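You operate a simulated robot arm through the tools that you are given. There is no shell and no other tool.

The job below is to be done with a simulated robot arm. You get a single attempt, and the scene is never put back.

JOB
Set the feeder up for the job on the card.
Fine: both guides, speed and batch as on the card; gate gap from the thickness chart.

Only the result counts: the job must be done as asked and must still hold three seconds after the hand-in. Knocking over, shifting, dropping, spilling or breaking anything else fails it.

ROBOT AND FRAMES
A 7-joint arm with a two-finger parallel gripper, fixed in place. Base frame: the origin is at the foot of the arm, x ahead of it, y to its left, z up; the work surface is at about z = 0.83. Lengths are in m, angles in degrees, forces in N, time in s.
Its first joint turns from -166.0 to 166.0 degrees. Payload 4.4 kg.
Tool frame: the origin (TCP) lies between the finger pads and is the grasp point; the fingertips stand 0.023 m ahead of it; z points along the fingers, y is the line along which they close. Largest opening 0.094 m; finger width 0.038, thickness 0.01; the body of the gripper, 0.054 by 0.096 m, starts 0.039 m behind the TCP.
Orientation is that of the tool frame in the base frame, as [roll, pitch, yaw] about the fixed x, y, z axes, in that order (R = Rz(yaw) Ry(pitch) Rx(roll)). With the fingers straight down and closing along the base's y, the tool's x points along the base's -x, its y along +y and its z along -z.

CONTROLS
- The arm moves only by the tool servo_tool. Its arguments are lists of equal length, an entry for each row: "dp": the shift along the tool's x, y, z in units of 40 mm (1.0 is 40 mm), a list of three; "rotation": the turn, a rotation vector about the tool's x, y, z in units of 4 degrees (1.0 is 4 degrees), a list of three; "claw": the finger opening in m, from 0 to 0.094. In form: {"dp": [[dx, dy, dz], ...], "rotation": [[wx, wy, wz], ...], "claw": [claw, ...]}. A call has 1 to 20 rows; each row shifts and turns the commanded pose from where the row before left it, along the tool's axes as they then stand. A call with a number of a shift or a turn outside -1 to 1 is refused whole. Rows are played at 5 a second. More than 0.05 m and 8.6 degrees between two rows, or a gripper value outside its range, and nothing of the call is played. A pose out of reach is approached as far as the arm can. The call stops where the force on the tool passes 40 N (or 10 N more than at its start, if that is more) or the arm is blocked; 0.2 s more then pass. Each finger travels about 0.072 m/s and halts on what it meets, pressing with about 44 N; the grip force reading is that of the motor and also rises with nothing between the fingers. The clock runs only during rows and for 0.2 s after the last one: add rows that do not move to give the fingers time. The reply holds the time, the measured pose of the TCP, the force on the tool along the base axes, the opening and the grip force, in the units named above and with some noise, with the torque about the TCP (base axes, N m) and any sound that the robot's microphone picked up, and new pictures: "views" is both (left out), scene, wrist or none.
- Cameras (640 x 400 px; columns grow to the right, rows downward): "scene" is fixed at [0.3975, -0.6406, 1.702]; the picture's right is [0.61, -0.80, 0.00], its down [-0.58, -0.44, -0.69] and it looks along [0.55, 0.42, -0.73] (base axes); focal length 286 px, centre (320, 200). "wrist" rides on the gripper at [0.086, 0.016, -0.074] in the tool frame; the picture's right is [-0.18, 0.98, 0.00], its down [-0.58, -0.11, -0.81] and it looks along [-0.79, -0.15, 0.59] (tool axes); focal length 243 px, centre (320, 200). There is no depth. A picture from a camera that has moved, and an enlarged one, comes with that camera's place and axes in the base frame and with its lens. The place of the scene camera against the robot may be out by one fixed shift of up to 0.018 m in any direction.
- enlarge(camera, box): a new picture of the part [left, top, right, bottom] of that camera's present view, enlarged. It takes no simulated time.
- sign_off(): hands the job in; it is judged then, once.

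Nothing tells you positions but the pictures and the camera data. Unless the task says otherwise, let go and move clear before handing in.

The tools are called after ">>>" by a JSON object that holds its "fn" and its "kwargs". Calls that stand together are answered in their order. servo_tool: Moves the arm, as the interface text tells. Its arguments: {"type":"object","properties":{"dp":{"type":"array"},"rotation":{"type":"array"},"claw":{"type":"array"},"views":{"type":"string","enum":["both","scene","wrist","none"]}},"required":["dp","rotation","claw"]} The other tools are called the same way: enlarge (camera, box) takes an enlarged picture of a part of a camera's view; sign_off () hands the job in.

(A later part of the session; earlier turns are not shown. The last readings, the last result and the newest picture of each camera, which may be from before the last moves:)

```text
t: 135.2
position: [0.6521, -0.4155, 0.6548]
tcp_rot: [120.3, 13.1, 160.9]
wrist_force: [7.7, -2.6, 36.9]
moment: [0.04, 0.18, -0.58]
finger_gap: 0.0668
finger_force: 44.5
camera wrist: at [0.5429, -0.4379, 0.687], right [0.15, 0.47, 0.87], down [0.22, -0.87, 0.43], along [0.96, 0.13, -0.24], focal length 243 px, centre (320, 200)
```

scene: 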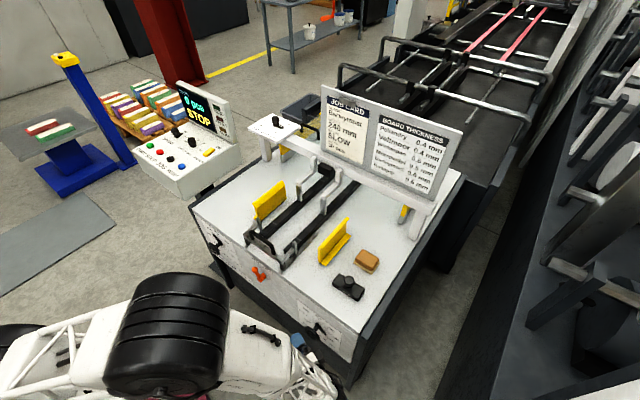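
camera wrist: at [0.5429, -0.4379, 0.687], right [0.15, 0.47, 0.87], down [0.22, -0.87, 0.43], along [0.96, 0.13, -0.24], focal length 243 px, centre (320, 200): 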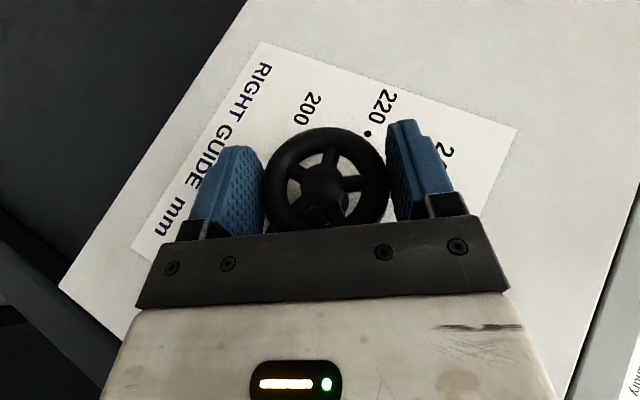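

Turned 14° cleanly. I'll relax to release the constraint load and continue.

>>> {"fn": "servo_tool", "kwargs": {"dp": [[0, 0, 0], [0, 0, 0], [0, 0, 0], [0, 0, 0]], "rotation": [[0, 0, 0], [0, 0, 0], [0, 0, 0], [0, 0, 0]], "claw": [0.068, 0.068, 0.0657, 0.0657], "views": "none"}}

```text
t: 136.2
position: [0.651, -0.4159, 0.6541]
tcp_rot: [120.2, 12.9, 160.8]
wrist_force: [-3.4, 4.3, 3.7]
moment: [-0.06, -0.08, 0.07]
finger_gap: 0.0684
finger_force: 2.6
```

>>> {"fn": "servo_tool", "kwargs": {"dp": [[0, 0.016, 0], [0, 0, 0], [0, 0, 0], [0, 0, 0], [0, 0, 0], [0, 0, 0], [0, 0, 0], [0, 0, 0], [0, 0, 0], [0, 0, 0]], "rotation": [[0, 0, 0], [0, 0, 0], [0.46, 0.009, -0.195], [0.46, 0.009, -0.195], [0.46, 0.009, -0.195], [0.46, 0.009, -0.195], [0.46, 0.009, -0.195], [0.46, 0.009, -0.195], [0.46, 0.009, -0.195], [0, 0, 0]], "claw": [0.0657, 0.0653, 0.0653, 0.0653, 0.0653, 0.0653, 0.0653, 0.0653, 0.0653, 0.0653], "views": "wrist"}}

```text
t: 138.4
position: [0.6501, -0.4166, 0.6547]
tcp_rot: [134.0, 17.1, 164.4]
wrist_force: [-2.4, 4.5, 4.9]
moment: [0.04, -0.08, 0.01]
finger_gap: 0.0688
finger_force: 2.9
camera wrist: at [0.5419, -0.43, 0.691], right [0.15, 0.67, 0.73], down [0.22, -0.74, 0.63], along [0.96, 0.07, -0.26], focal length 243 px, centre (320, 200)
```

wrist: 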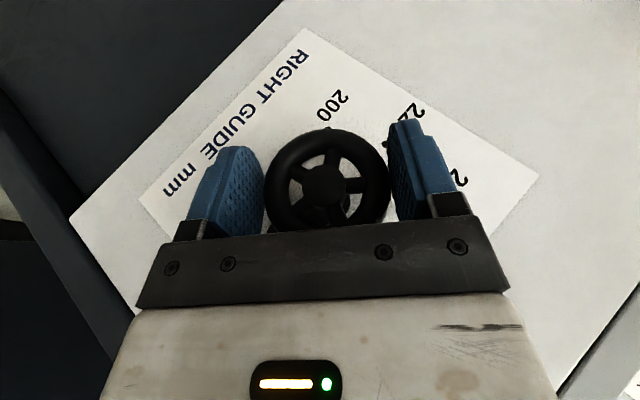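

>>> {"fn": "servo_tool", "kwargs": {"dp": [[0, 0.025, 0], [0, 0, 0], [0, 0, 0], [0, 0, 0], [0, 0, 0], [0, 0, 0], [0, 0, 0], [0, 0, 0], [0, 0, 0], [0, 0, 0]], "rotation": [[0, 0, 0], [0, 0, 0], [0.46, 0.009, -0.195], [0.46, 0.009, -0.195], [0.46, 0.009, -0.195], [0.46, 0.009, -0.195], [0.46, 0.009, -0.195], [0.46, 0.009, -0.195], [0.46, 0.009, -0.195], [0, 0, 0]], "claw": [0.0655, 0.0653, 0.0653, 0.0653, 0.0653, 0.0653, 0.0653, 0.0653, 0.0653, 0.0653], "views": "wrist"}}

```text
t: 139.7
position: [0.6497, -0.4145, 0.6544]
tcp_rot: [141.0, 18.9, 166.7]
wrist_force: [0.3, -9.1, -4.3]
moment: [-0.01, 0.42, -0.42]
finger_gap: 0.0667
finger_force: 44.9
stopped in row 6: the force on the tool passed its limit at 43 N (the readings are from after the stop); the commanded pose is now the measured one
camera wrist: at [0.5425, -0.4249, 0.6927], right [0.15, 0.75, 0.64], down [0.22, -0.66, 0.72], along [0.96, 0.04, -0.27], focal length 243 px, centre (320, 200)
```

wrist: 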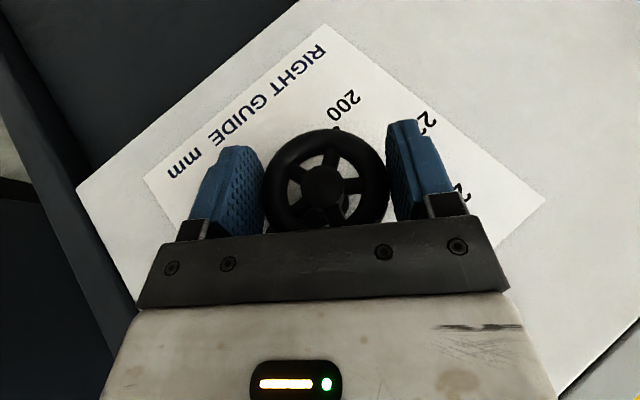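

>>> {"fn": "servo_tool", "kwargs": {"dp": [[0, 0, 0], [0, 0, 0], [0, 0, 0], [0, 0, 0], [0, 0, 0], [0, 0, 0], [0, 0, 0], [0, 0, 0], [0, 0, 0], [0, 0, 0], [0, 0, 0], [0, 0, 0], [0, 0, 0], [0, 0, 0], [0, 0, 0], [0, 0, 0], [0, 0, 0], [0, 0, 0]], "rotation": [[0, 0, 0], [0, 0, 0], [0, 0, 0], [0.46, 0.009, -0.195], [0.46, 0.009, -0.195], [0.46, 0.009, -0.195], [0.46, 0.009, -0.195], [0.46, 0.009, -0.195], [0, 0, 0], [0, 0, 0], [0, 0, 0], [0, 0, 0], [0.46, 0.009, -0.195], [0.46, 0.009, -0.195], [0.46, 0.009, -0.195], [0.46, 0.009, -0.195], [0.46, 0.009, -0.195], [0, 0, 0]], "claw": [0.068, 0.068, 0.0655, 0.0655, 0.0655, 0.0655, 0.0655, 0.0655, 0.0655, 0.068, 0.068, 0.0655, 0.0655, 0.0655, 0.0655, 0.0655, 0.0655, 0.0655], "views": "wrist"}}

```text
t: 143.5
position: [0.6497, -0.4147, 0.654]
tcp_rot: [162.1, 22.1, 174.1]
wrist_force: [-11.9, -3.9, 3.8]
moment: [0.04, 0.59, -0.62]
finger_gap: 0.067
finger_force: 44.4
camera wrist: at [0.5416, -0.4119, 0.6937], right [0.15, 0.92, 0.35], down [0.22, -0.38, 0.9], along [0.96, -0.06, -0.26], focal length 243 px, centre (320, 200)
```

wrist: 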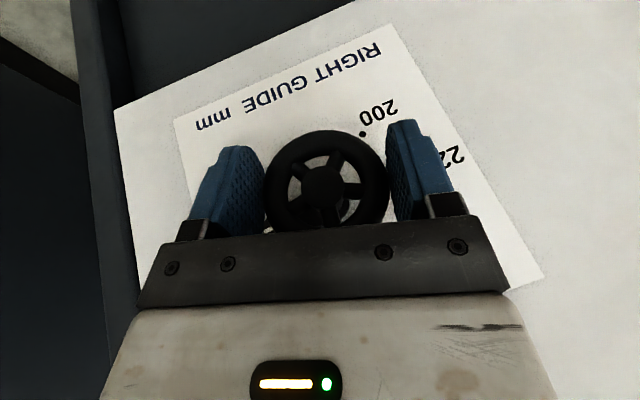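

The relax-grip-turn cycle works well, and I've turned about 55° on this stroke. One more short cycle before the awkward zone.

>>> {"fn": "servo_tool", "kwargs": {"dp": [[0, 0, 0], [0, 0, 0], [0, 0, 0], [0, 0, 0], [0, 0, 0], [0, 0, 0], [0, 0, 0], [0, 0, 0], [0, 0, 0], [0, 0, 0], [0, 0, 0], [0, 0, 0], [0, 0, 0], [0, 0, 0], [0, 0, 0]], "rotation": [[0, 0, 0], [0, 0, 0], [0, 0, 0], [0.46, 0.009, -0.195], [0.46, 0.009, -0.195], [0.46, 0.009, -0.195], [0.46, 0.009, -0.195], [0.46, 0.009, -0.195], [0, 0, 0], [0, 0, 0], [0, 0, 0], [0, 0, 0], [0.46, 0.009, -0.195], [0.46, 0.009, -0.195], [0, 0, 0]], "claw": [0.068, 0.068, 0.0655, 0.0655, 0.0655, 0.0655, 0.0655, 0.0655, 0.0655, 0.068, 0.068, 0.0655, 0.0655, 0.0655, 0.0655], "views": "wrist"}}

```text
t: 146.7
position: [0.6502, -0.4152, 0.6547]
tcp_rot: [177.2, 22.9, 179.9]
wrist_force: [-0.2, -4.4, 0.7]
moment: [-0.05, -0.03, -0.07]
finger_gap: 0.0677
finger_force: 2.2
camera wrist: at [0.5419, -0.4027, 0.6918], right [0.15, 0.98, 0.12], down [0.22, -0.15, 0.96], along [0.96, -0.12, -0.24], focal length 243 px, centre (320, 200)
```

wrist: 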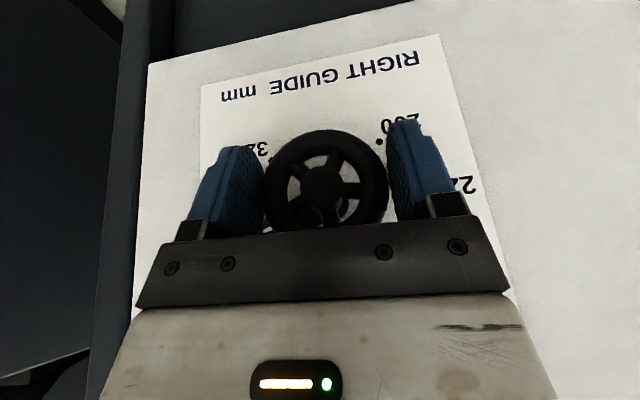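

About 68° so far. Opening, backing out and rolling back to +71° for the next stroke.

>>> {"fn": "servo_tool", "kwargs": {"dp": [[0, 0, 0], [0, 0, 0], [0.518, 0.01, -0.22], [0.518, 0.01, -0.22], [0, 0, 0], [0, 0, 0], [0, 0, 0], [0, 0, 0], [0, 0, 0], [0, 0, 0], [0, 0, 0], [0, 0, 0], [0, 0, 0], [0, 0, 0], [0, 0, 0], [0, 0, 0], [0, 0, 0], [0, 0, 0], [0, 0, 0], [0, 0, 0]], "rotation": [[0, 0, 0], [0, 0, 0], [0, 0, 0], [0, 0, 0], [-0.92, -0.017, 0.388], [-0.92, -0.017, 0.388], [-0.92, -0.017, 0.388], [-0.92, -0.017, 0.388], [-0.92, -0.017, 0.388], [-0.92, -0.017, 0.388], [-0.92, -0.017, 0.388], [-0.92, -0.017, 0.388], [-0.92, -0.017, 0.388], [-0.92, -0.017, 0.388], [-0.92, -0.017, 0.388], [-0.92, -0.017, 0.388], [-0.92, -0.017, 0.388], [-0.92, -0.017, 0.388], [-0.92, -0.017, 0.388], [-0.92, -0.017, 0.388]], "claw": [0.08, 0.094, 0.094, 0.094, 0.094, 0.094, 0.094, 0.094, 0.094, 0.094, 0.094, 0.094, 0.094, 0.094, 0.094, 0.094, 0.094, 0.094, 0.094, 0.094], "views": "wrist"}}

>>> {"fn": "enlarge", "kwargs": {"camera": "wrist", "box": [230, 100, 430, 240]}}

```text
t: 150.9
position: [0.6062, -0.4154, 0.656]
tcp_rot: [111.4, 9.8, 159.2]
wrist_force: [0.9, 0.9, -0.2]
moment: [-0.04, -0.03, 0.02]
finger_gap: 0.0941
finger_force: 0.0
camera wrist: at [0.4978, -0.4421, 0.6839], right [0.15, 0.33, 0.93], down [0.23, -0.93, 0.29], along [0.96, 0.17, -0.21], focal length 243 px, centre (320, 200)
```

wrist: 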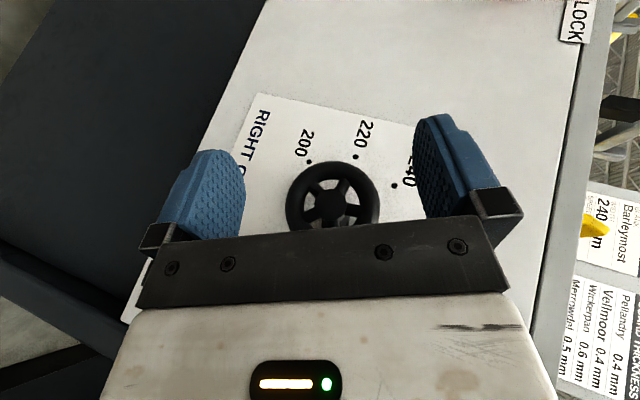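

```text
2.86 times, centred on (330, 170) of wrist
camera zoom: at [0.4978, -0.4421, 0.6839], right [0.15, 0.33, 0.93], down [0.23, -0.93, 0.29], along [0.96, 0.17, -0.21], focal length 693 px, centre (291, 286)
```

zoom: 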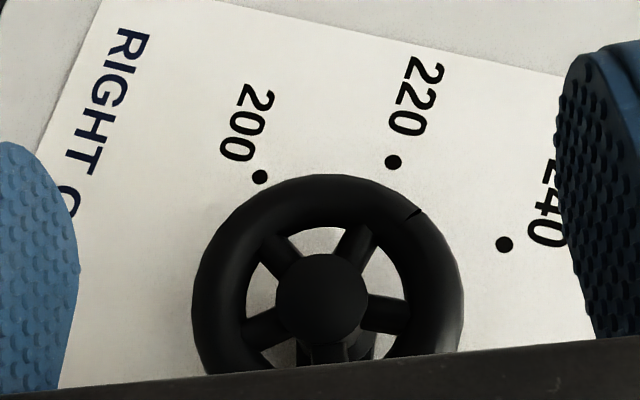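

No drift this time, and about 60° has been gained. Advancing and gripping for stroke two.

>>> {"fn": "servo_tool", "kwargs": {"dp": [[-0.251, -0.01, 0.109], [-0.251, -0.01, 0.109], [-0.251, -0.01, 0.109], [-0.251, -0.01, 0.109], [0, 0, 0], [0, 0, 0], [0, 0, 0], [0, 0, 0], [0, 0, 0]], "rotation": [[0, 0, 0.29], [0, 0, 0], [0, 0, 0], [0, 0, 0], [0, 0, 0], [0, 0, 0], [0, 0, 0], [0, 0, 0], [0, 0, 0]], "claw": [0.094, 0.094, 0.094, 0.094, 0.094, 0.075, 0.0655, 0.0655, 0.0655], "views": "wrist"}}

```text
t: 152.9
position: [0.6482, -0.4153, 0.6548]
tcp_rot: [111.6, 8.8, 158.9]
wrist_force: [1.1, 1.4, 6.8]
moment: [0.0, -0.03, 0.0]
finger_gap: 0.0683
finger_force: 3.5
camera wrist: at [0.5403, -0.4417, 0.6839], right [0.17, 0.32, 0.93], down [0.22, -0.93, 0.28], along [0.96, 0.16, -0.23], focal length 243 px, centre (320, 200)
```

wrist: 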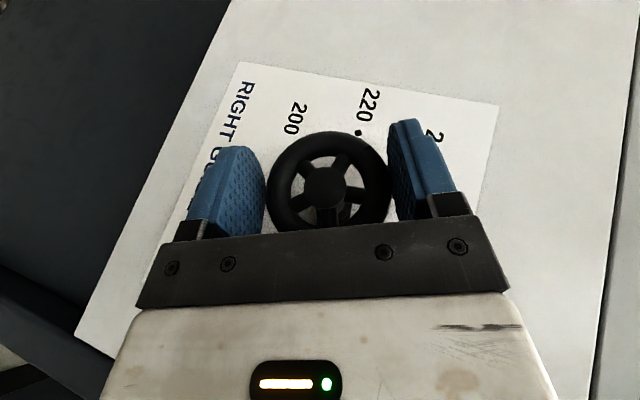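

>>> {"fn": "servo_tool", "kwargs": {"dp": [[0, 0.017, 0], [0, 0, 0], [0, 0, 0], [0, 0, 0], [0, 0, 0], [0, 0, 0], [0, 0, 0], [0, 0, 0], [0, 0, 0], [0, 0, 0], [0, 0, 0], [0, 0, 0], [0, 0, 0], [0, 0, 0], [0, 0, 0], [0, 0, 0], [0, 0, 0], [0, 0, 0]], "rotation": [[0, 0, 0], [0, 0, 0], [0.46, 0, -0.195], [0.46, 0, -0.195], [0.46, 0, -0.195], [0.46, 0, -0.195], [0.46, 0, -0.195], [0, 0, 0], [0, 0, 0], [0, 0, 0], [0, 0, 0], [0.46, 0, -0.195], [0.46, 0, -0.195], [0.46, 0, -0.195], [0.46, 0, -0.195], [0.46, 0, -0.195], [0, 0, 0], [0, 0, 0]], "claw": [0.0655, 0.0653, 0.0653, 0.0653, 0.0653, 0.0653, 0.0653, 0.0653, 0.068, 0.068, 0.0653, 0.0653, 0.0653, 0.0653, 0.0653, 0.0653, 0.0653, 0.068], "views": "wrist"}}

```text
t: 156.7
position: [0.6501, -0.415, 0.6547]
tcp_rot: [130.7, 15.4, 163.0]
wrist_force: [0.2, 0.2, 0.1]
moment: [-0.03, -0.01, 0.01]
finger_gap: 0.0682
finger_force: 0.0
camera wrist: at [0.5415, -0.4303, 0.6917], right [0.17, 0.62, 0.77], down [0.22, -0.78, 0.58], along [0.96, 0.07, -0.27], focal length 243 px, centre (320, 200)
```

wrist: 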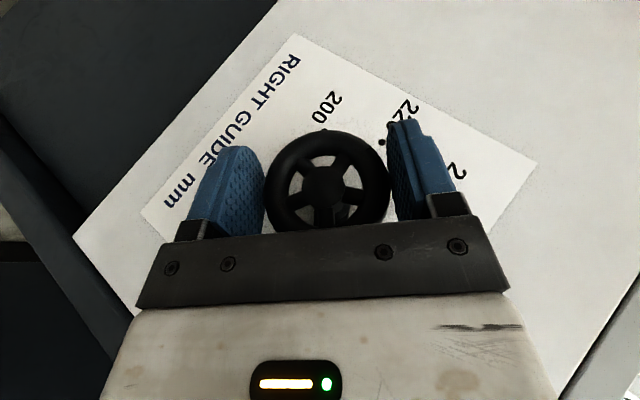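

>>> {"fn": "servo_tool", "kwargs": {"dp": [[0, 0, 0], [0, 0, 0], [0, 0, 0], [0, 0, 0], [0, 0, 0], [0, 0, 0], [0, 0, 0], [0, 0, 0], [0, 0, 0], [0, 0, 0], [0, 0, 0], [0, 0, 0], [0, 0, 0], [0, 0, 0], [0, 0, 0], [0, 0, 0], [0, 0, 0]], "rotation": [[0, 0, 0], [0, 0, 0], [0.46, 0, -0.195], [0.46, 0, -0.195], [0.46, 0, -0.195], [0.46, 0, -0.195], [0.46, 0, -0.195], [0, 0, 0], [0, 0, 0], [0, 0, 0], [0, 0, 0], [0.46, 0, -0.195], [0.46, 0, -0.195], [0.46, 0, -0.195], [0.46, 0, -0.195], [0.46, 0, -0.195], [0, 0, 0]], "claw": [0.065, 0.0645, 0.0645, 0.0645, 0.0645, 0.0645, 0.0645, 0.0645, 0.068, 0.068, 0.0645, 0.0645, 0.0645, 0.0645, 0.0645, 0.0645, 0.0645], "views": "wrist"}}

```text
t: 160.3
position: [0.6497, -0.4152, 0.6538]
tcp_rot: [151.2, 20.3, 169.3]
wrist_force: [2.9, 2.9, 0.2]
moment: [0.0, 0.7, 0.75]
finger_gap: 0.0665
finger_force: 45.4
camera wrist: at [0.5413, -0.4166, 0.6938], right [0.17, 0.84, 0.51], down [0.22, -0.54, 0.81], along [0.96, -0.02, -0.28], focal length 243 px, centre (320, 200)
```

wrist: 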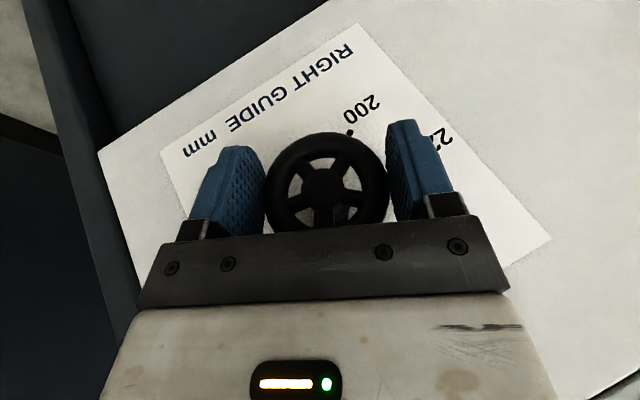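

>>> {"fn": "servo_tool", "kwargs": {"dp": [[0, 0, 0], [0, 0, 0], [0, 0, 0], [0, 0, 0], [0, 0, 0], [0, 0, 0], [0, 0, 0], [0, 0, 0], [0, 0, 0], [0, 0, 0], [0, 0, 0], [0, 0, 0], [0, 0, 0], [0, 0, 0], [0, 0, 0], [0, 0, 0], [0, 0, 0], [0, 0, 0], [0, 0, 0]], "rotation": [[0, 0, 0], [0, 0, 0], [0, 0, 0], [0, 0, 0], [0.46, 0, -0.195], [0.46, 0, -0.195], [0.46, 0, -0.195], [0.46, 0, -0.195], [0.46, 0, -0.195], [0, 0, 0], [0, 0, 0], [0, 0, 0], [0, 0, 0], [0.46, 0, -0.195], [0.46, 0, -0.195], [0.46, 0, -0.195], [0.46, 0, -0.195], [0.46, 0, -0.195], [0, 0, 0]], "claw": [0.068, 0.068, 0.0645, 0.0645, 0.0645, 0.0645, 0.0645, 0.0645, 0.0645, 0.0645, 0.068, 0.068, 0.0645, 0.0645, 0.0645, 0.0645, 0.0645, 0.0645, 0.0645], "views": "wrist"}}

```text
t: 164.3
position: [0.6506, -0.4147, 0.6543]
tcp_rot: [172.5, 22.7, 177.2]
wrist_force: [12.4, -22.6, -14.8]
moment: [-0.02, 0.73, -0.2]
finger_gap: 0.0664
finger_force: 44.7
camera wrist: at [0.5415, -0.4036, 0.6922], right [0.17, 0.97, 0.19], down [0.22, -0.22, 0.95], along [0.96, -0.12, -0.25], focal length 243 px, centre (320, 200)
```

wrist: 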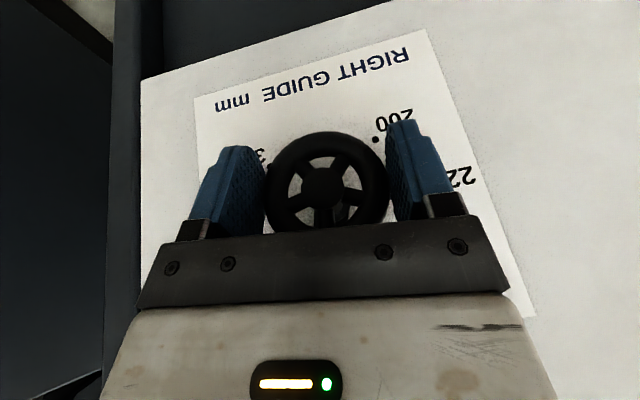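

Second stroke is done, about 60°. Opening, backing out and rolling back to read the pointer and set up the third.

>>> {"fn": "servo_tool", "kwargs": {"dp": [[0, 0, 0], [0, 0, 0], [0.518, 0.01, -0.22], [0.518, 0.01, -0.22], [0, 0, 0], [0, 0, 0], [0, 0, 0], [0, 0, 0], [0, 0, 0], [0, 0, 0], [0, 0, 0], [0, 0, 0], [0, 0, 0], [0, 0, 0], [0, 0, 0], [0, 0, 0], [0, 0, 0], [0, 0, 0], [0, 0, 0], [0, 0, 0]], "rotation": [[0, 0, 0], [0, 0, 0], [0, 0, 0], [0, 0, 0], [-0.92, 0, 0.389], [-0.92, 0, 0.389], [-0.92, 0, 0.389], [-0.92, 0, 0.389], [-0.92, 0, 0.389], [-0.92, 0, 0.389], [-0.92, 0, 0.389], [-0.92, 0, 0.389], [-0.92, 0, 0.389], [-0.92, 0, 0.389], [-0.92, 0, 0.389], [-0.92, 0, 0.389], [-0.92, 0, 0.389], [-0.92, 0, 0.389], [-0.92, 0, 0.389], [-0.92, 0, 0.389]], "claw": [0.08, 0.094, 0.094, 0.094, 0.094, 0.094, 0.094, 0.094, 0.094, 0.094, 0.094, 0.094, 0.094, 0.094, 0.094, 0.094, 0.094, 0.094, 0.094, 0.094], "views": "wrist"}}

>>> {"fn": "enlarge", "kwargs": {"camera": "wrist", "box": [230, 100, 430, 240]}}

>>> {"fn": "enlarge", "kwargs": {"camera": "scene", "box": [280, 290, 380, 370]}}

```text
t: 168.5
position: [0.6038, -0.4134, 0.6561]
tcp_rot: [107.6, 7.1, 158.4]
wrist_force: [-0.1, 0.3, 0.0]
moment: [0.03, 0.0, 0.0]
finger_gap: 0.0936
finger_force: 0.1
camera wrist: at [0.4965, -0.4423, 0.6831], right [0.17, 0.25, 0.95], down [0.22, -0.95, 0.21], along [0.96, 0.18, -0.22], focal length 243 px, centre (320, 200)
```

wrist: 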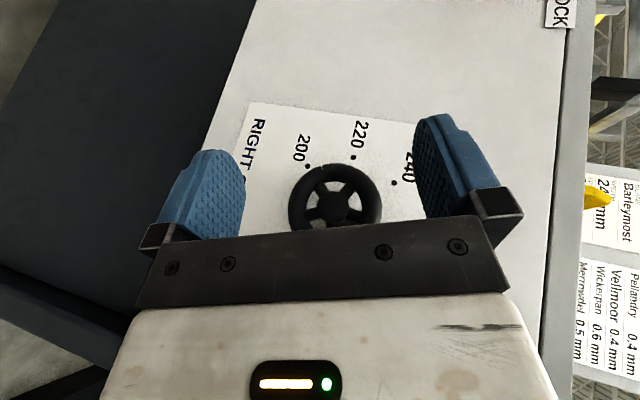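

```text
2.86 times, centred on (330, 170) of wrist
camera zoom: at [0.4965, -0.4423, 0.6831], right [0.17, 0.25, 0.95], down [0.22, -0.95, 0.21], along [0.96, 0.18, -0.22], focal length 693 px, centre (291, 286)
```

zoom: 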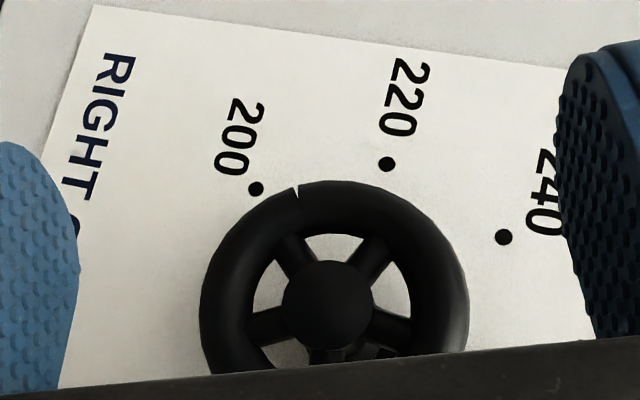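

```text
5.00 times, centred on (330, 330) of scene
camera zoom: at [0.3975, -0.6406, 1.702], right [0.61, -0.8, 0.0], down [-0.58, -0.44, -0.69], along [0.55, 0.42, -0.73], focal length 1431 px, centre (270, -450)
```

zoom: 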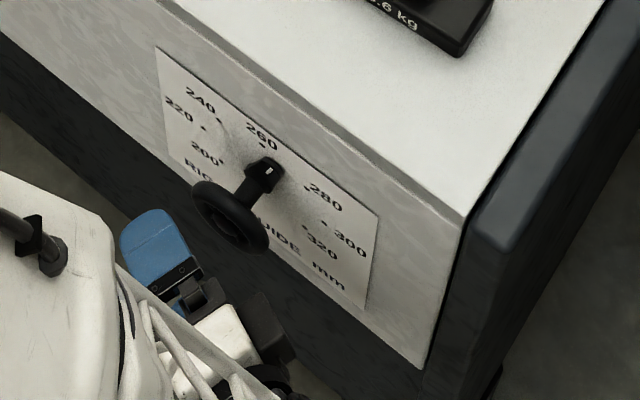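

The pointer is at about 268, so roughly 63° remains. Advancing for the third stroke.

>>> {"fn": "servo_tool", "kwargs": {"dp": [[-0.27, -0.004, 0.104], [-0.27, -0.004, 0.104], [-0.27, -0.004, 0.104], [-0.27, -0.004, 0.104], [0, 0, 0], [0, 0, 0], [0, 0, 0], [0, 0, 0], [0, 0, 0]], "rotation": [[0, 0, 0], [0, 0, 0], [0, 0, 0], [0, 0, 0], [0, 0, 0], [0, 0, 0], [0, 0, 0], [0, 0, 0], [0, 0, 0]], "claw": [0.094, 0.094, 0.094, 0.094, 0.094, 0.075, 0.0655, 0.0655, 0.0655], "views": "none"}}

```text
t: 170.5
position: [0.6519, -0.4167, 0.6544]
tcp_rot: [107.7, 7.3, 158.4]
wrist_force: [1.2, 0.7, 5.4]
moment: [0.05, -0.02, -0.06]
finger_gap: 0.0677
finger_force: 3.1
```

>>> {"fn": "servo_tool", "kwargs": {"dp": [[0, 0.012, 0], [0, 0, 0], [0, 0, 0], [0, 0, 0], [0, 0, 0], [0, 0, 0], [0, 0, 0], [0, 0, 0], [0, 0, 0], [0, 0, 0], [0, 0, 0], [0, 0, 0], [0, 0, 0], [0, 0, 0], [0, 0, 0], [0, 0, 0], [0, 0, 0], [0, 0, 0], [0, 0, 0]], "rotation": [[0, 0, 0], [0, 0, 0], [0, 0, 0], [0.46, 0, -0.195], [0.46, 0, -0.195], [0.46, 0, -0.195], [0.46, 0, -0.195], [0.46, 0, -0.195], [0, 0, 0], [0, 0, 0], [0, 0, 0], [0, 0, 0], [0, 0, 0], [0.46, 0, -0.195], [0.46, 0, -0.195], [0.46, 0, -0.195], [0.46, 0, -0.195], [0.46, 0, -0.195], [0, 0, 0]], "claw": [0.0655, 0.0645, 0.0645, 0.0645, 0.0645, 0.0645, 0.0645, 0.0645, 0.0645, 0.068, 0.068, 0.0645, 0.0645, 0.0645, 0.0645, 0.0645, 0.0645, 0.0645, 0.0645], "views": "wrist"}}

```text
t: 174.5
position: [0.6525, -0.4172, 0.6554]
tcp_rot: [126.8, 14.1, 162.0]
wrist_force: [3.6, 5.5, 6.4]
moment: [0.09, 0.02, -0.08]
finger_gap: 0.068
finger_force: 4.0
camera wrist: at [0.5431, -0.4333, 0.6905], right [0.17, 0.56, 0.81], down [0.22, -0.82, 0.53], along [0.96, 0.09, -0.26], focal length 243 px, centre (320, 200)
```

wrist: 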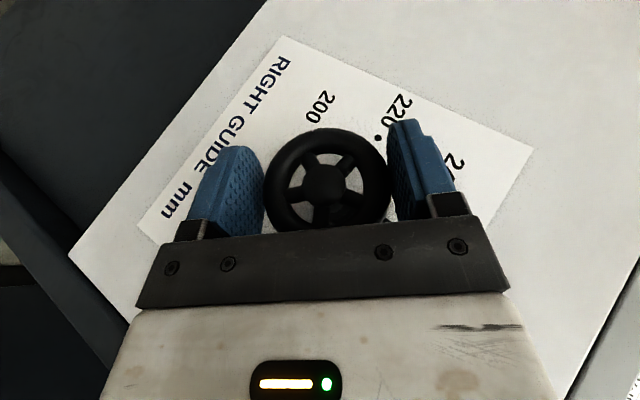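

>>> {"fn": "servo_tool", "kwargs": {"dp": [[0, 0.018, 0], [0, 0, 0], [0, 0, 0], [0, 0, 0], [0, 0, 0], [0, 0, 0], [0, 0, 0], [0, 0, 0], [0, 0, 0], [0, 0, 0], [0, 0, 0], [0, 0, 0], [0, 0, 0], [0, 0, 0], [0, 0, 0], [0, 0, 0], [0, 0, 0], [0, 0, 0], [0, 0, 0]], "rotation": [[0, 0, 0], [0, 0, 0], [0, 0, 0], [0.46, 0, -0.195], [0.46, 0, -0.195], [0.46, 0, -0.195], [0.46, 0, -0.195], [0.46, 0, -0.195], [0, 0, 0], [0, 0, 0], [0, 0, 0], [0, 0, 0], [0, 0, 0], [0.46, 0, -0.195], [0.46, 0, -0.195], [0.46, 0, -0.195], [0.46, 0, -0.195], [0.46, 0, -0.195], [0, 0, 0]], "claw": [0.0655, 0.064, 0.064, 0.064, 0.064, 0.064, 0.064, 0.064, 0.064, 0.068, 0.068, 0.064, 0.064, 0.064, 0.064, 0.064, 0.064, 0.064, 0.064], "views": "wrist"}}

```text
t: 178.5
position: [0.652, -0.4143, 0.6539]
tcp_rot: [147.0, 19.4, 167.9]
wrist_force: [-1.1, -6.7, -2.6]
moment: [0.02, 0.01, -0.15]
finger_gap: 0.067
finger_force: 4.1
camera wrist: at [0.5431, -0.4189, 0.6939], right [0.17, 0.81, 0.57], down [0.22, -0.59, 0.78], along [0.96, 0.0, -0.28], focal length 243 px, centre (320, 200)
```

wrist: 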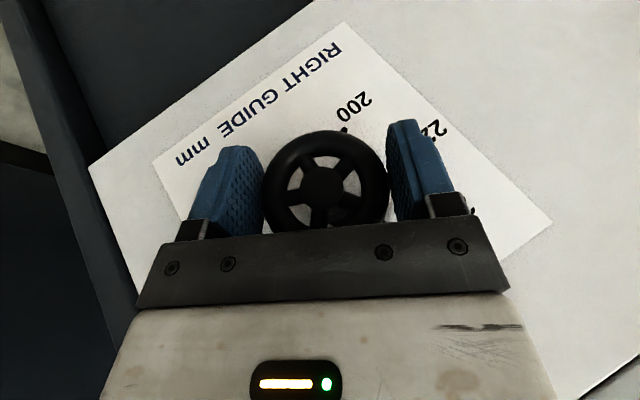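

>>> {"fn": "servo_tool", "kwargs": {"dp": [[0, -0.01, 0], [0, 0, 0], [0, 0, 0], [0, 0, 0], [0, 0, 0], [0, 0, 0], [0, 0, 0], [0, 0, 0], [0, 0, 0], [0, 0, 0], [0, 0, 0], [0, 0, 0], [0, 0, 0], [0, 0, 0], [0, 0, 0], [0, 0, 0], [0, 0, 0], [0, 0, 0], [0, 0, 0]], "rotation": [[0, 0, 0], [0, 0, 0], [0, 0, 0], [0.46, 0, -0.195], [0.46, 0, -0.195], [0.46, 0, -0.195], [0.46, 0, -0.195], [0.46, 0, -0.195], [0, 0, 0], [0, 0, 0], [0, 0, 0], [0, 0, 0], [0, 0, 0], [0.46, 0, -0.195], [0.46, 0, -0.195], [0.46, 0, -0.195], [0.46, 0, -0.195], [0.46, 0, -0.195], [0, 0, 0]], "claw": [0.0655, 0.0635, 0.0635, 0.0635, 0.0635, 0.0635, 0.0635, 0.0635, 0.0635, 0.068, 0.068, 0.0635, 0.0635, 0.0635, 0.0635, 0.0635, 0.0635, 0.0635, 0.0635], "views": "wrist"}}

```text
t: 182.5
position: [0.652, -0.4152, 0.6552]
tcp_rot: [168.2, 22.5, 175.6]
wrist_force: [17.6, 5.7, 2.6]
moment: [-0.01, -0.79, -0.26]
finger_gap: 0.0664
finger_force: 45.1
camera wrist: at [0.5429, -0.4065, 0.6939], right [0.17, 0.95, 0.26], down [0.22, -0.29, 0.93], along [0.96, -0.1, -0.26], focal length 243 px, centre (320, 200)
```

wrist: 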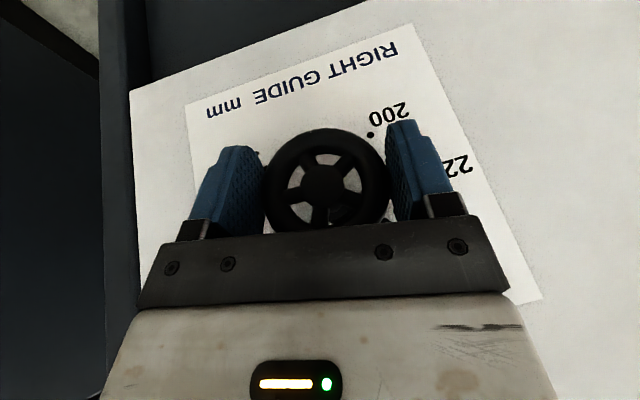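

Third stroke done, about 60°. Opening and backing off to read the pointer.

>>> {"fn": "servo_tool", "kwargs": {"dp": [[0, 0, 0], [0, 0, 0], [0.46, 0, -0.2], [0.46, 0, -0.2], [0.46, 0, -0.2], [0.46, 0, -0.2], [0, 0, 0]], "rotation": [[0, 0, 0], [0, 0, 0], [0, 0, 0], [0, 0, 0], [0, 0, 0], [0, 0, 0], [0, 0, 0]], "claw": [0.075, 0.094, 0.094, 0.094, 0.094, 0.094, 0.094], "views": "both"}}

>>> {"fn": "enlarge", "kwargs": {"camera": "wrist", "box": [220, 80, 440, 240]}}

>>> {"fn": "enlarge", "kwargs": {"camera": "scene", "box": [280, 290, 380, 370]}}

```text
t: 184.1
position: [0.5728, -0.4152, 0.656]
tcp_rot: [168.1, 22.4, 175.6]
wrist_force: [0.1, -0.1, -0.1]
moment: [0.01, -0.04, 0.0]
finger_gap: 0.094
finger_force: 0.0
camera wrist: at [0.4636, -0.4068, 0.6945], right [0.17, 0.95, 0.26], down [0.22, -0.29, 0.93], along [0.96, -0.1, -0.26], focal length 243 px, centre (320, 200)
```

scene: 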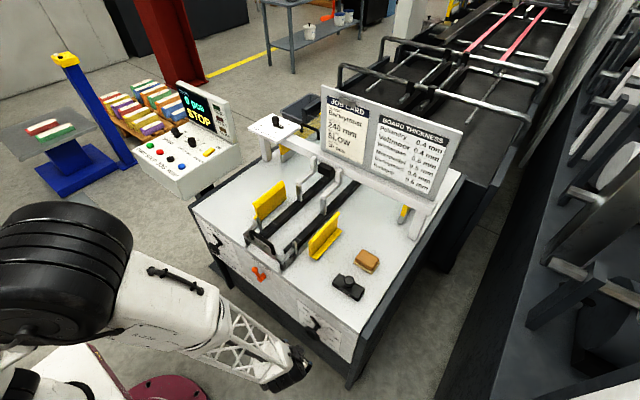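
wrist: 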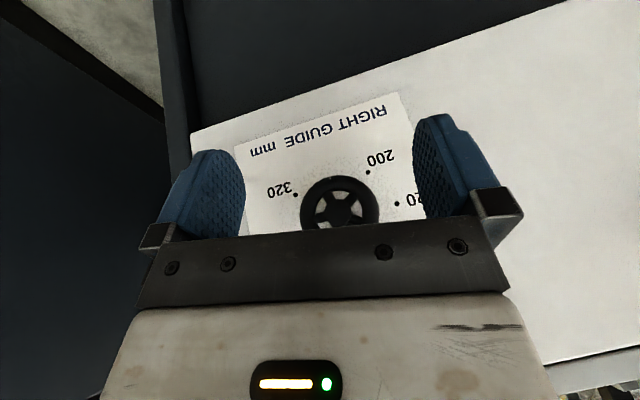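

```text
2.50 times, centred on (330, 160) of wrist
camera zoom: at [0.4636, -0.4068, 0.6945], right [0.17, 0.95, 0.26], down [0.22, -0.29, 0.93], along [0.96, -0.1, -0.26], focal length 606 px, centre (295, 300)
```

zoom: 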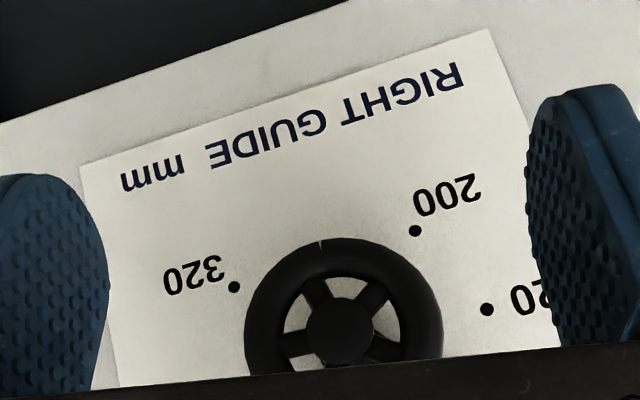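

```text
5.00 times, centred on (330, 330) of scene
camera zoom: at [0.3975, -0.6406, 1.702], right [0.61, -0.8, 0.0], down [-0.58, -0.44, -0.69], along [0.55, 0.42, -0.73], focal length 1431 px, centre (270, -450)
```

zoom: 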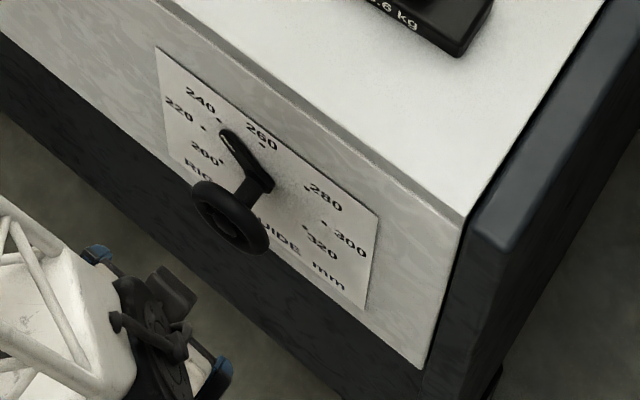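

I need a clearer look at the right pointer, so I'll raise the tool about 9 cm so the camera sees the top half of the dial.

>>> {"fn": "servo_tool", "kwargs": {"dp": [[-0.28, 0.143, -0.68], [-0.28, 0.143, -0.68], [-0.28, 0.143, -0.68], [0, 0, 0]], "rotation": [[0, 0, 0], [0, 0, 0], [0, 0, 0], [0, 0, 0]], "claw": [0.094, 0.094, 0.094, 0.094], "views": "wrist"}}

>>> {"fn": "enlarge", "kwargs": {"camera": "wrist", "box": [220, 80, 440, 240]}}

```text
t: 185.1
position: [0.5701, -0.4145, 0.745]
tcp_rot: [168.1, 22.4, 175.6]
wrist_force: [0.0, 0.7, -0.2]
moment: [0.02, -0.02, -0.01]
finger_gap: 0.0939
finger_force: 0.0
camera wrist: at [0.462, -0.4063, 0.7829], right [0.17, 0.95, 0.26], down [0.22, -0.29, 0.93], along [0.96, -0.1, -0.26], focal length 243 px, centre (320, 200)
```

wrist: 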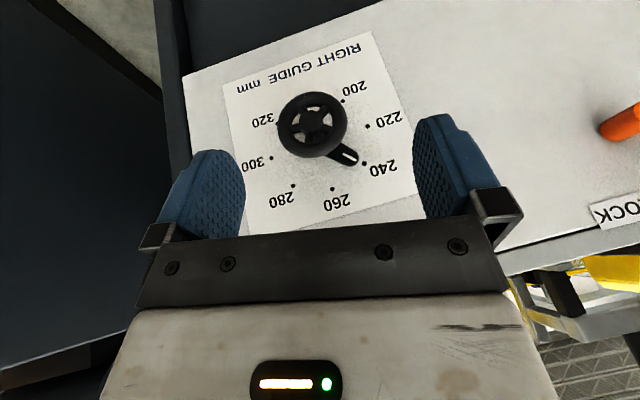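

```text
2.50 times, centred on (330, 160) of wrist
camera zoom: at [0.462, -0.4063, 0.7829], right [0.17, 0.95, 0.26], down [0.22, -0.29, 0.93], along [0.96, -0.1, -0.26], focal length 606 px, centre (295, 300)
```

zoom: 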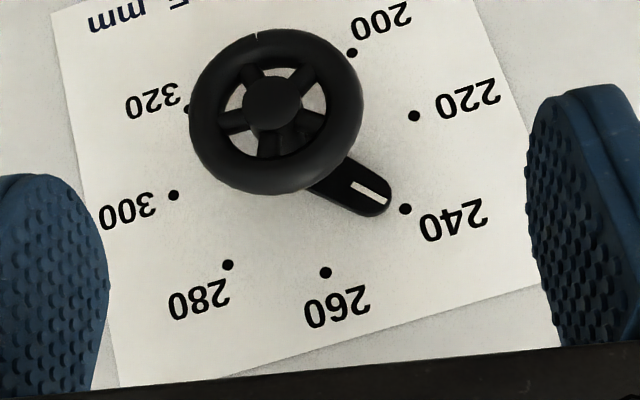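

The view is very clear: the right pointer sits about 5° short of 240, reading roughly 242. I'll go back in for a small corrective turn of -5°.

>>> {"fn": "servo_tool", "kwargs": {"dp": [[0.28, -0.143, 0.68], [0.28, -0.143, 0.68], [0.28, -0.143, 0.69], [-0.45, 0, 0.191], [-0.45, 0, 0.191], [-0.45, 0, 0.191], [-0.45, 0, 0.191], [0, 0, 0], [0, 0, 0], [0, 0, 0], [0, 0, 0], [0, 0, 0]], "rotation": [[0, 0, 0], [0, 0, 0], [0, 0, 0], [0, 0, 0], [0, 0, 0], [0, 0, 0], [0, 0, 0], [0, 0, 0], [0, 0, 0], [0, 0, 0], [0, 0, 0], [0, 0, 0]], "claw": [0.094, 0.094, 0.094, 0.094, 0.094, 0.094, 0.094, 0.094, 0.075, 0.066, 0.066, 0.066], "views": "wrist"}}

```text
t: 187.7
position: [0.6505, -0.417, 0.6559]
tcp_rot: [168.2, 22.3, 175.6]
wrist_force: [1.2, 3.7, 0.5]
moment: [0.0, -0.03, -0.01]
finger_gap: 0.0678
finger_force: 1.8
camera wrist: at [0.5415, -0.4072, 0.6942], right [0.17, 0.95, 0.26], down [0.22, -0.29, 0.93], along [0.96, -0.1, -0.26], focal length 243 px, centre (320, 200)
```

wrist: 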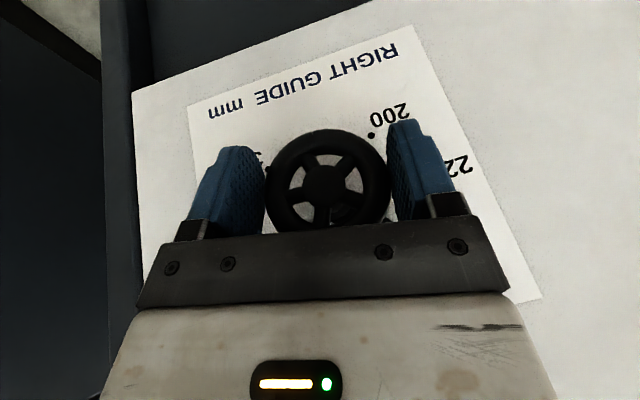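

>>> {"fn": "servo_tool", "kwargs": {"dp": [[0, 0.013, 0], [0, 0, 0], [0, 0, 0], [0, 0, 0], [0, 0, 0], [0, 0, 0], [0, 0, 0]], "rotation": [[0, 0, 0], [0, 0, 0], [0, 0, 0], [0.421, 0, -0.178], [0.421, 0, -0.178], [0.421, 0, -0.178], [0, 0, 0]], "claw": [0.0655, 0.064, 0.064, 0.064, 0.064, 0.064, 0.064], "views": "none"}}

>>> {"fn": "servo_tool", "kwargs": {"dp": [[0, 0, 0], [0, 0, 0], [0.46, 0, -0.2], [0.46, 0, -0.2], [0.46, 0, -0.2], [0.46, 0, -0.2], [-0.28, 0.12, -0.69], [-0.28, 0.12, -0.69], [-0.28, 0.12, -0.69], [0, 0, 0]], "rotation": [[0, 0, 0], [0, 0, 0], [0, 0, 0], [0, 0, 0], [0, 0, 0], [0, 0, 0], [0, 0, 0], [0, 0, 0], [0, 0, 0], [0, 0, 0]], "claw": [0.075, 0.094, 0.094, 0.094, 0.094, 0.094, 0.094, 0.094, 0.094, 0.094], "views": "wrist"}}

>>> {"fn": "enlarge", "kwargs": {"camera": "wrist", "box": [220, 80, 440, 240]}}

```text
t: 189.3
position: [0.6503, -0.4154, 0.6565]
tcp_rot: [174.1, 22.8, 178.0]
wrist_force: [11.2, 6.5, 8.6]
moment: [0.0, -0.77, -1.12]
finger_gap: 0.0663
finger_force: 45.2
```

```text
t: 191.5
position: [0.5695, -0.409, 0.7465]
tcp_rot: [174.0, 22.9, 177.9]
wrist_force: [-0.8, -1.0, -0.8]
moment: [0.02, -0.02, -0.03]
finger_gap: 0.094
finger_force: 0.0
camera wrist: at [0.4612, -0.3975, 0.7834], right [0.17, 0.97, 0.17], down [0.22, -0.2, 0.95], along [0.96, -0.12, -0.25], focal length 243 px, centre (320, 200)
```

wrist: 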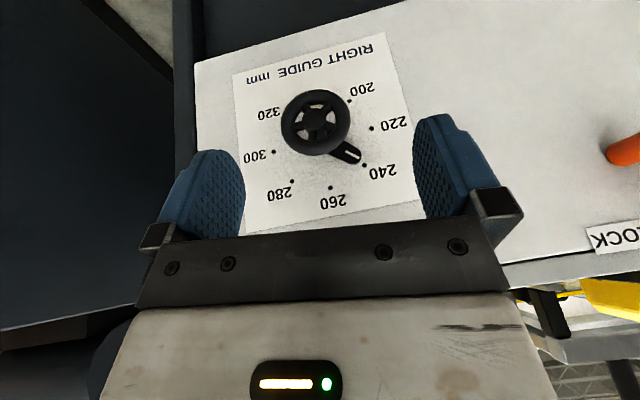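

```text
2.50 times, centred on (330, 160) of wrist
camera zoom: at [0.4612, -0.3975, 0.7834], right [0.17, 0.97, 0.17], down [0.22, -0.2, 0.95], along [0.96, -0.12, -0.25], focal length 606 px, centre (295, 300)
```

zoom: 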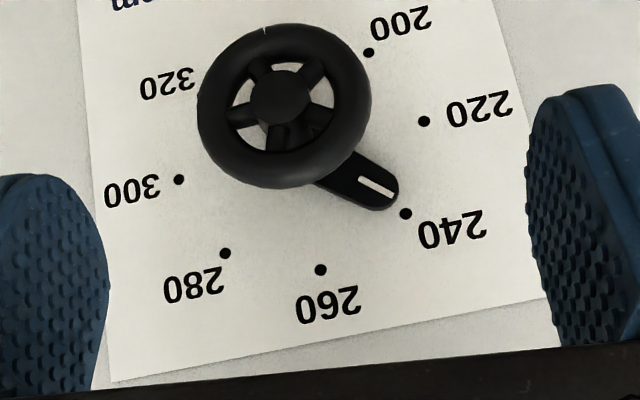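

The right pointer is now on 240 to within about 1°, so both guides are set. Now I'll lift away, return to tool-down and head for the console.

>>> {"fn": "servo_tool", "kwargs": {"dp": [[-0.387, 0.1, -0.916], [-0.387, 0.1, -0.916], [-0.387, 0.1, -0.916], [-0.387, 0.1, -0.916], [-0.387, 0.1, -0.916], [-0.387, 0.1, -0.916], [-0.387, 0.1, -0.916], [-0.387, 0.1, -0.916], [0, 0, 0], [0, 0, 0], [0, 0, 0], [0, 0, 0], [0, 0, 0], [0, 0, 0], [0, 0, 0], [0, 0, 0], [0, 0, 0]], "rotation": [[0, 0, 0], [0, 0, 0], [0, 0, 0], [0, 0, 0], [0, 0, 0], [0, 0, 0], [0, 0, 0], [0, 0, 0], [0, 1, 0], [0, 1, 0], [0, 1, 0], [0, 1, 0], [0, 1, 0], [0, 0.73, 0], [0.7, 0, 0], [0.7, 0, 0], [0, 0, 0]], "claw": [0.094, 0.094, 0.094, 0.094, 0.094, 0.094, 0.094, 0.094, 0.094, 0.094, 0.094, 0.094, 0.094, 0.094, 0.094, 0.094, 0.094], "views": "both"}}

```text
t: 195.1
position: [0.5641, -0.4055, 1.0451]
tcp_rot: [174.2, 11.3, 179.1]
wrist_force: [0.5, -0.7, 0.8]
moment: [0.01, 0.0, 0.02]
finger_gap: 0.094
finger_force: 0.0
out of reach, approached as far as the arm can: row 11, 12, 13, 14, 16
camera wrist: at [0.465, -0.3948, 1.1037], right [0.18, 0.98, 0.13], down [0.41, -0.2, 0.89], along [0.89, -0.1, -0.44], focal length 243 px, centre (320, 200)
```

scene: 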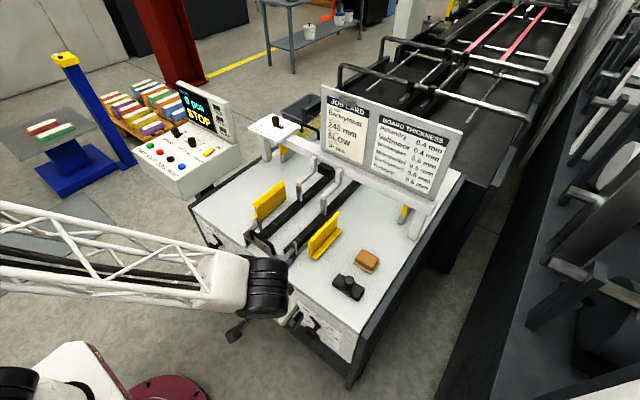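
wrist: 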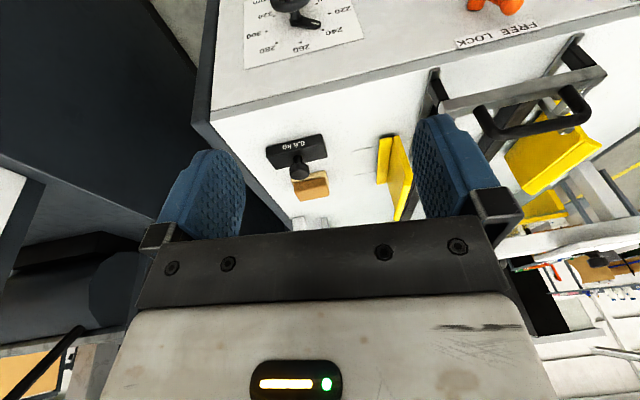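

>>> {"fn": "servo_tool", "kwargs": {"dp": [[0, 0.9, -0.3], [0, 0.9, -0.3], [0, 0.9, -0.3], [0, 0.9, -0.3], [0, 0.9, -0.3], [0, 0.9, -0.3], [0, 0.9, -0.3], [0, 0.9, -0.3], [0, 0.9, -0.3], [0, 0.9, -0.3], [0, 0, 0], [0, 0, 0], [0, 0, 0], [0, 0, 0], [0, 0, 0]], "rotation": [[0, 0, 0], [0, 0, 0], [0, 0, 0], [0, 0, 0], [0, 0, 0], [0, 0, 0], [0, 0, 0], [0, 0, 0], [0, 0, 0], [0, 0, 0], [0, 1, 0], [0, 1, 0], [0, 0.8, 0], [0.7, 0, 0], [0.7, 0, 0]], "claw": [0.094, 0.094, 0.094, 0.094, 0.094, 0.094, 0.094, 0.094, 0.094, 0.094, 0.094, 0.094, 0.094, 0.094, 0.094], "views": "both"}}

```text
t: 198.3
position: [0.5417, -0.1392, 1.0016]
tcp_rot: [174.0, 11.4, 178.9]
wrist_force: [0.3, 0.1, 0.2]
moment: [-0.01, 0.03, -0.03]
finger_gap: 0.0939
finger_force: 0.0
out of reach, approached as far as the arm can: row 2, 3, 4, 5, 6, 7, 8, 9, 10, 11, 12, 13, 15
camera wrist: at [0.4425, -0.1303, 1.0612], right [0.18, 0.97, 0.14], down [0.41, -0.2, 0.89], along [0.9, -0.1, -0.43], focal length 243 px, centre (320, 200)
```

scene: 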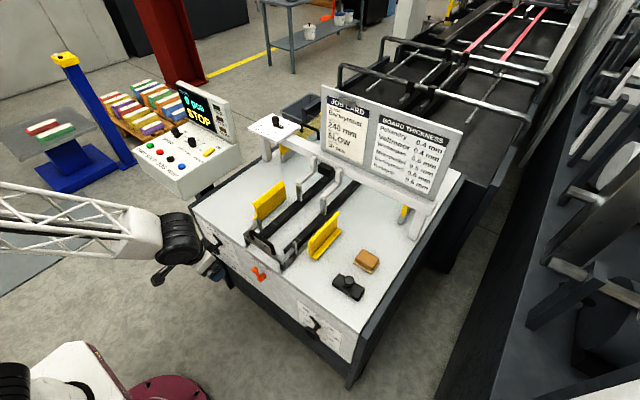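
wrist: 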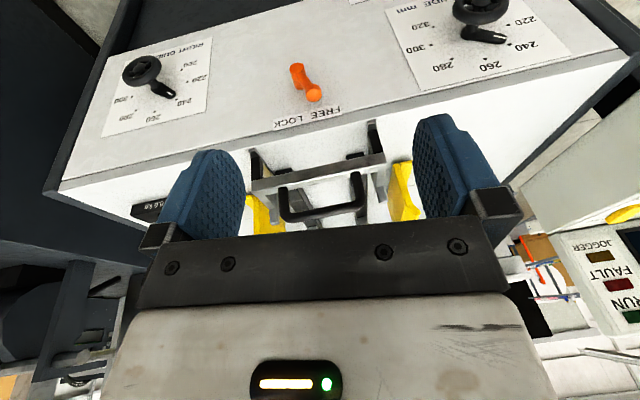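

The arm seems to be against a wrist joint limit. I'll test which way the wrist can roll about the tool axis to free it, well clear of everything.

>>> {"fn": "servo_tool", "kwargs": {"dp": [[0, 0, -0.5], [0, 0, -0.5], [0, 0, 0], [0, 0, 0], [0, 0, 0]], "rotation": [[0, 0, 0], [0, 0, 0], [0, 0, 1], [0, 0, 1], [0, 0, 1]], "claw": [0.094, 0.094, 0.094, 0.094, 0.094], "views": "none"}}

```text
t: 199.5
position: [0.532, -0.1426, 1.015]
tcp_rot: [171.5, 10.0, 166.8]
wrist_force: [0.6, 0.1, -0.2]
moment: [0.01, 0.01, 0.01]
finger_gap: 0.0939
finger_force: 0.0
out of reach, approached as far as the arm can: row 1, 2
```

>>> {"fn": "servo_tool", "kwargs": {"dp": [[0, 0, -0.7], [0, 0, -0.7], [0, 0, -0.7], [0, 0, 0], [0, 0, 0], [0, 0, -0.7]], "rotation": [[0, 0, 0], [0, 0, 0], [0, 0, 0], [0, 0, 1], [0, 0, 1], [0, 0, 0]], "claw": [0.094, 0.094, 0.094, 0.094, 0.094, 0.094], "views": "none"}}

```text
t: 200.9
position: [0.5156, -0.1508, 1.0239]
tcp_rot: [170.3, 8.9, 158.9]
wrist_force: [0.0, -0.2, 0.1]
moment: [0.01, 0.02, 0.04]
finger_gap: 0.0938
finger_force: 0.1
out of reach, approached as far as the arm can: row 1, 2, 3, 6
```

>>> {"fn": "servo_tool", "kwargs": {"dp": [[0, 0, 0], [0, 0, 0], [0, 0, 0], [0, 0, 0], [0, 0, 0], [0, 0, 0]], "rotation": [[0, 1, 0], [0, 1, 0], [0, 0.2, 0], [0.8, 0, 0], [0.8, 0, 0], [0.8, 0, 0]], "claw": [0.094, 0.094, 0.094, 0.094, 0.094, 0.094], "views": "scene"}}

```text
t: 202.3
position: [0.5159, -0.1513, 1.0229]
tcp_rot: [170.0, 8.1, 159.0]
wrist_force: [0.0, 0.4, -0.5]
moment: [-0.01, 0.0, 0.0]
finger_gap: 0.0941
finger_force: 0.1
out of reach, approached as far as the arm can: row 1, 2, 4, 5, 6
```

scene: 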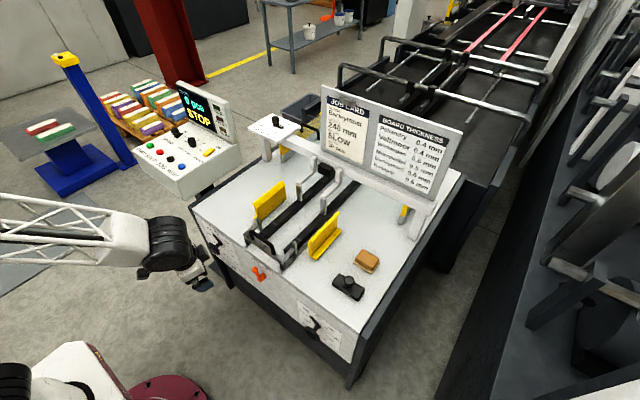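

The wrist seems wound to its limit in one direction, so I'll rotate away from it in the direction that's free, then move up and left and see if the arm frees itself.

>>> {"fn": "servo_tool", "kwargs": {"dp": [[0, 0, 0], [0, 0, 0], [0, 0, 0], [0, 0, 0], [0, 0, 0], [0, 0, 0], [0, 0, 0], [0.2, 0.91, 0], [0.2, 0.91, 0], [0.2, 0.91, 0], [0.2, 0.91, 0], [0.2, 0.91, 0], [0.2, 0.91, 0], [0.2, 0.91, 0], [0.2, 0.91, 0]], "rotation": [[-0.84, -0.54, 0], [-0.84, -0.54, 0], [-0.84, -0.54, 0], [-0.84, -0.54, 0], [-0.84, -0.54, 0], [-0.84, -0.54, 0], [-0.84, -0.54, 0], [0, 0, 0], [0, 0, 0], [0, 0, 0], [0, 0, 0], [0, 0, 0], [0, 0, 0], [0, 0, 0], [0, 0, 0]], "claw": [0.094, 0.094, 0.094, 0.094, 0.094, 0.094, 0.094, 0.094, 0.094, 0.094, 0.094, 0.094, 0.094, 0.094, 0.094], "views": "both"}}

```text
t: 205.5
position: [0.5161, 0.1142, 1.1547]
tcp_rot: [144.8, 21.9, 153.1]
wrist_force: [-0.1, -0.1, -0.1]
moment: [-0.04, -0.01, 0.0]
finger_gap: 0.0939
finger_force: 0.0
camera wrist: at [0.4073, 0.1361, 1.1886], right [0.33, 0.73, 0.59], down [0.03, -0.64, 0.77], along [0.94, -0.23, -0.23], focal length 243 px, centre (320, 200)
```

scene: 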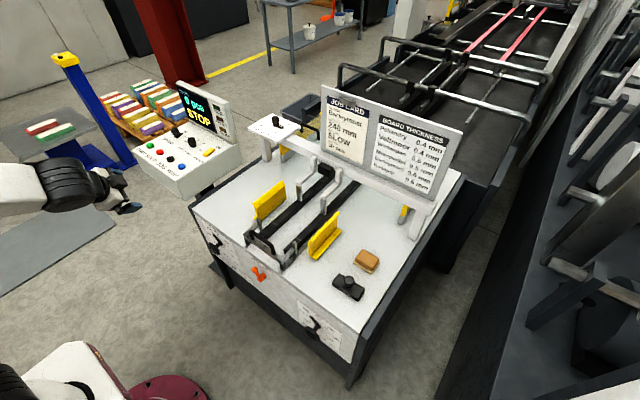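
wrist: 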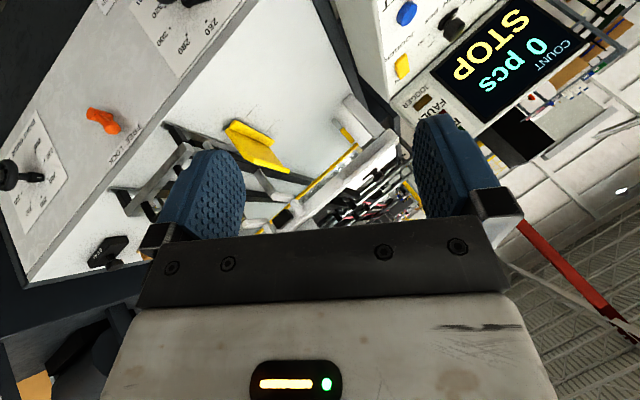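

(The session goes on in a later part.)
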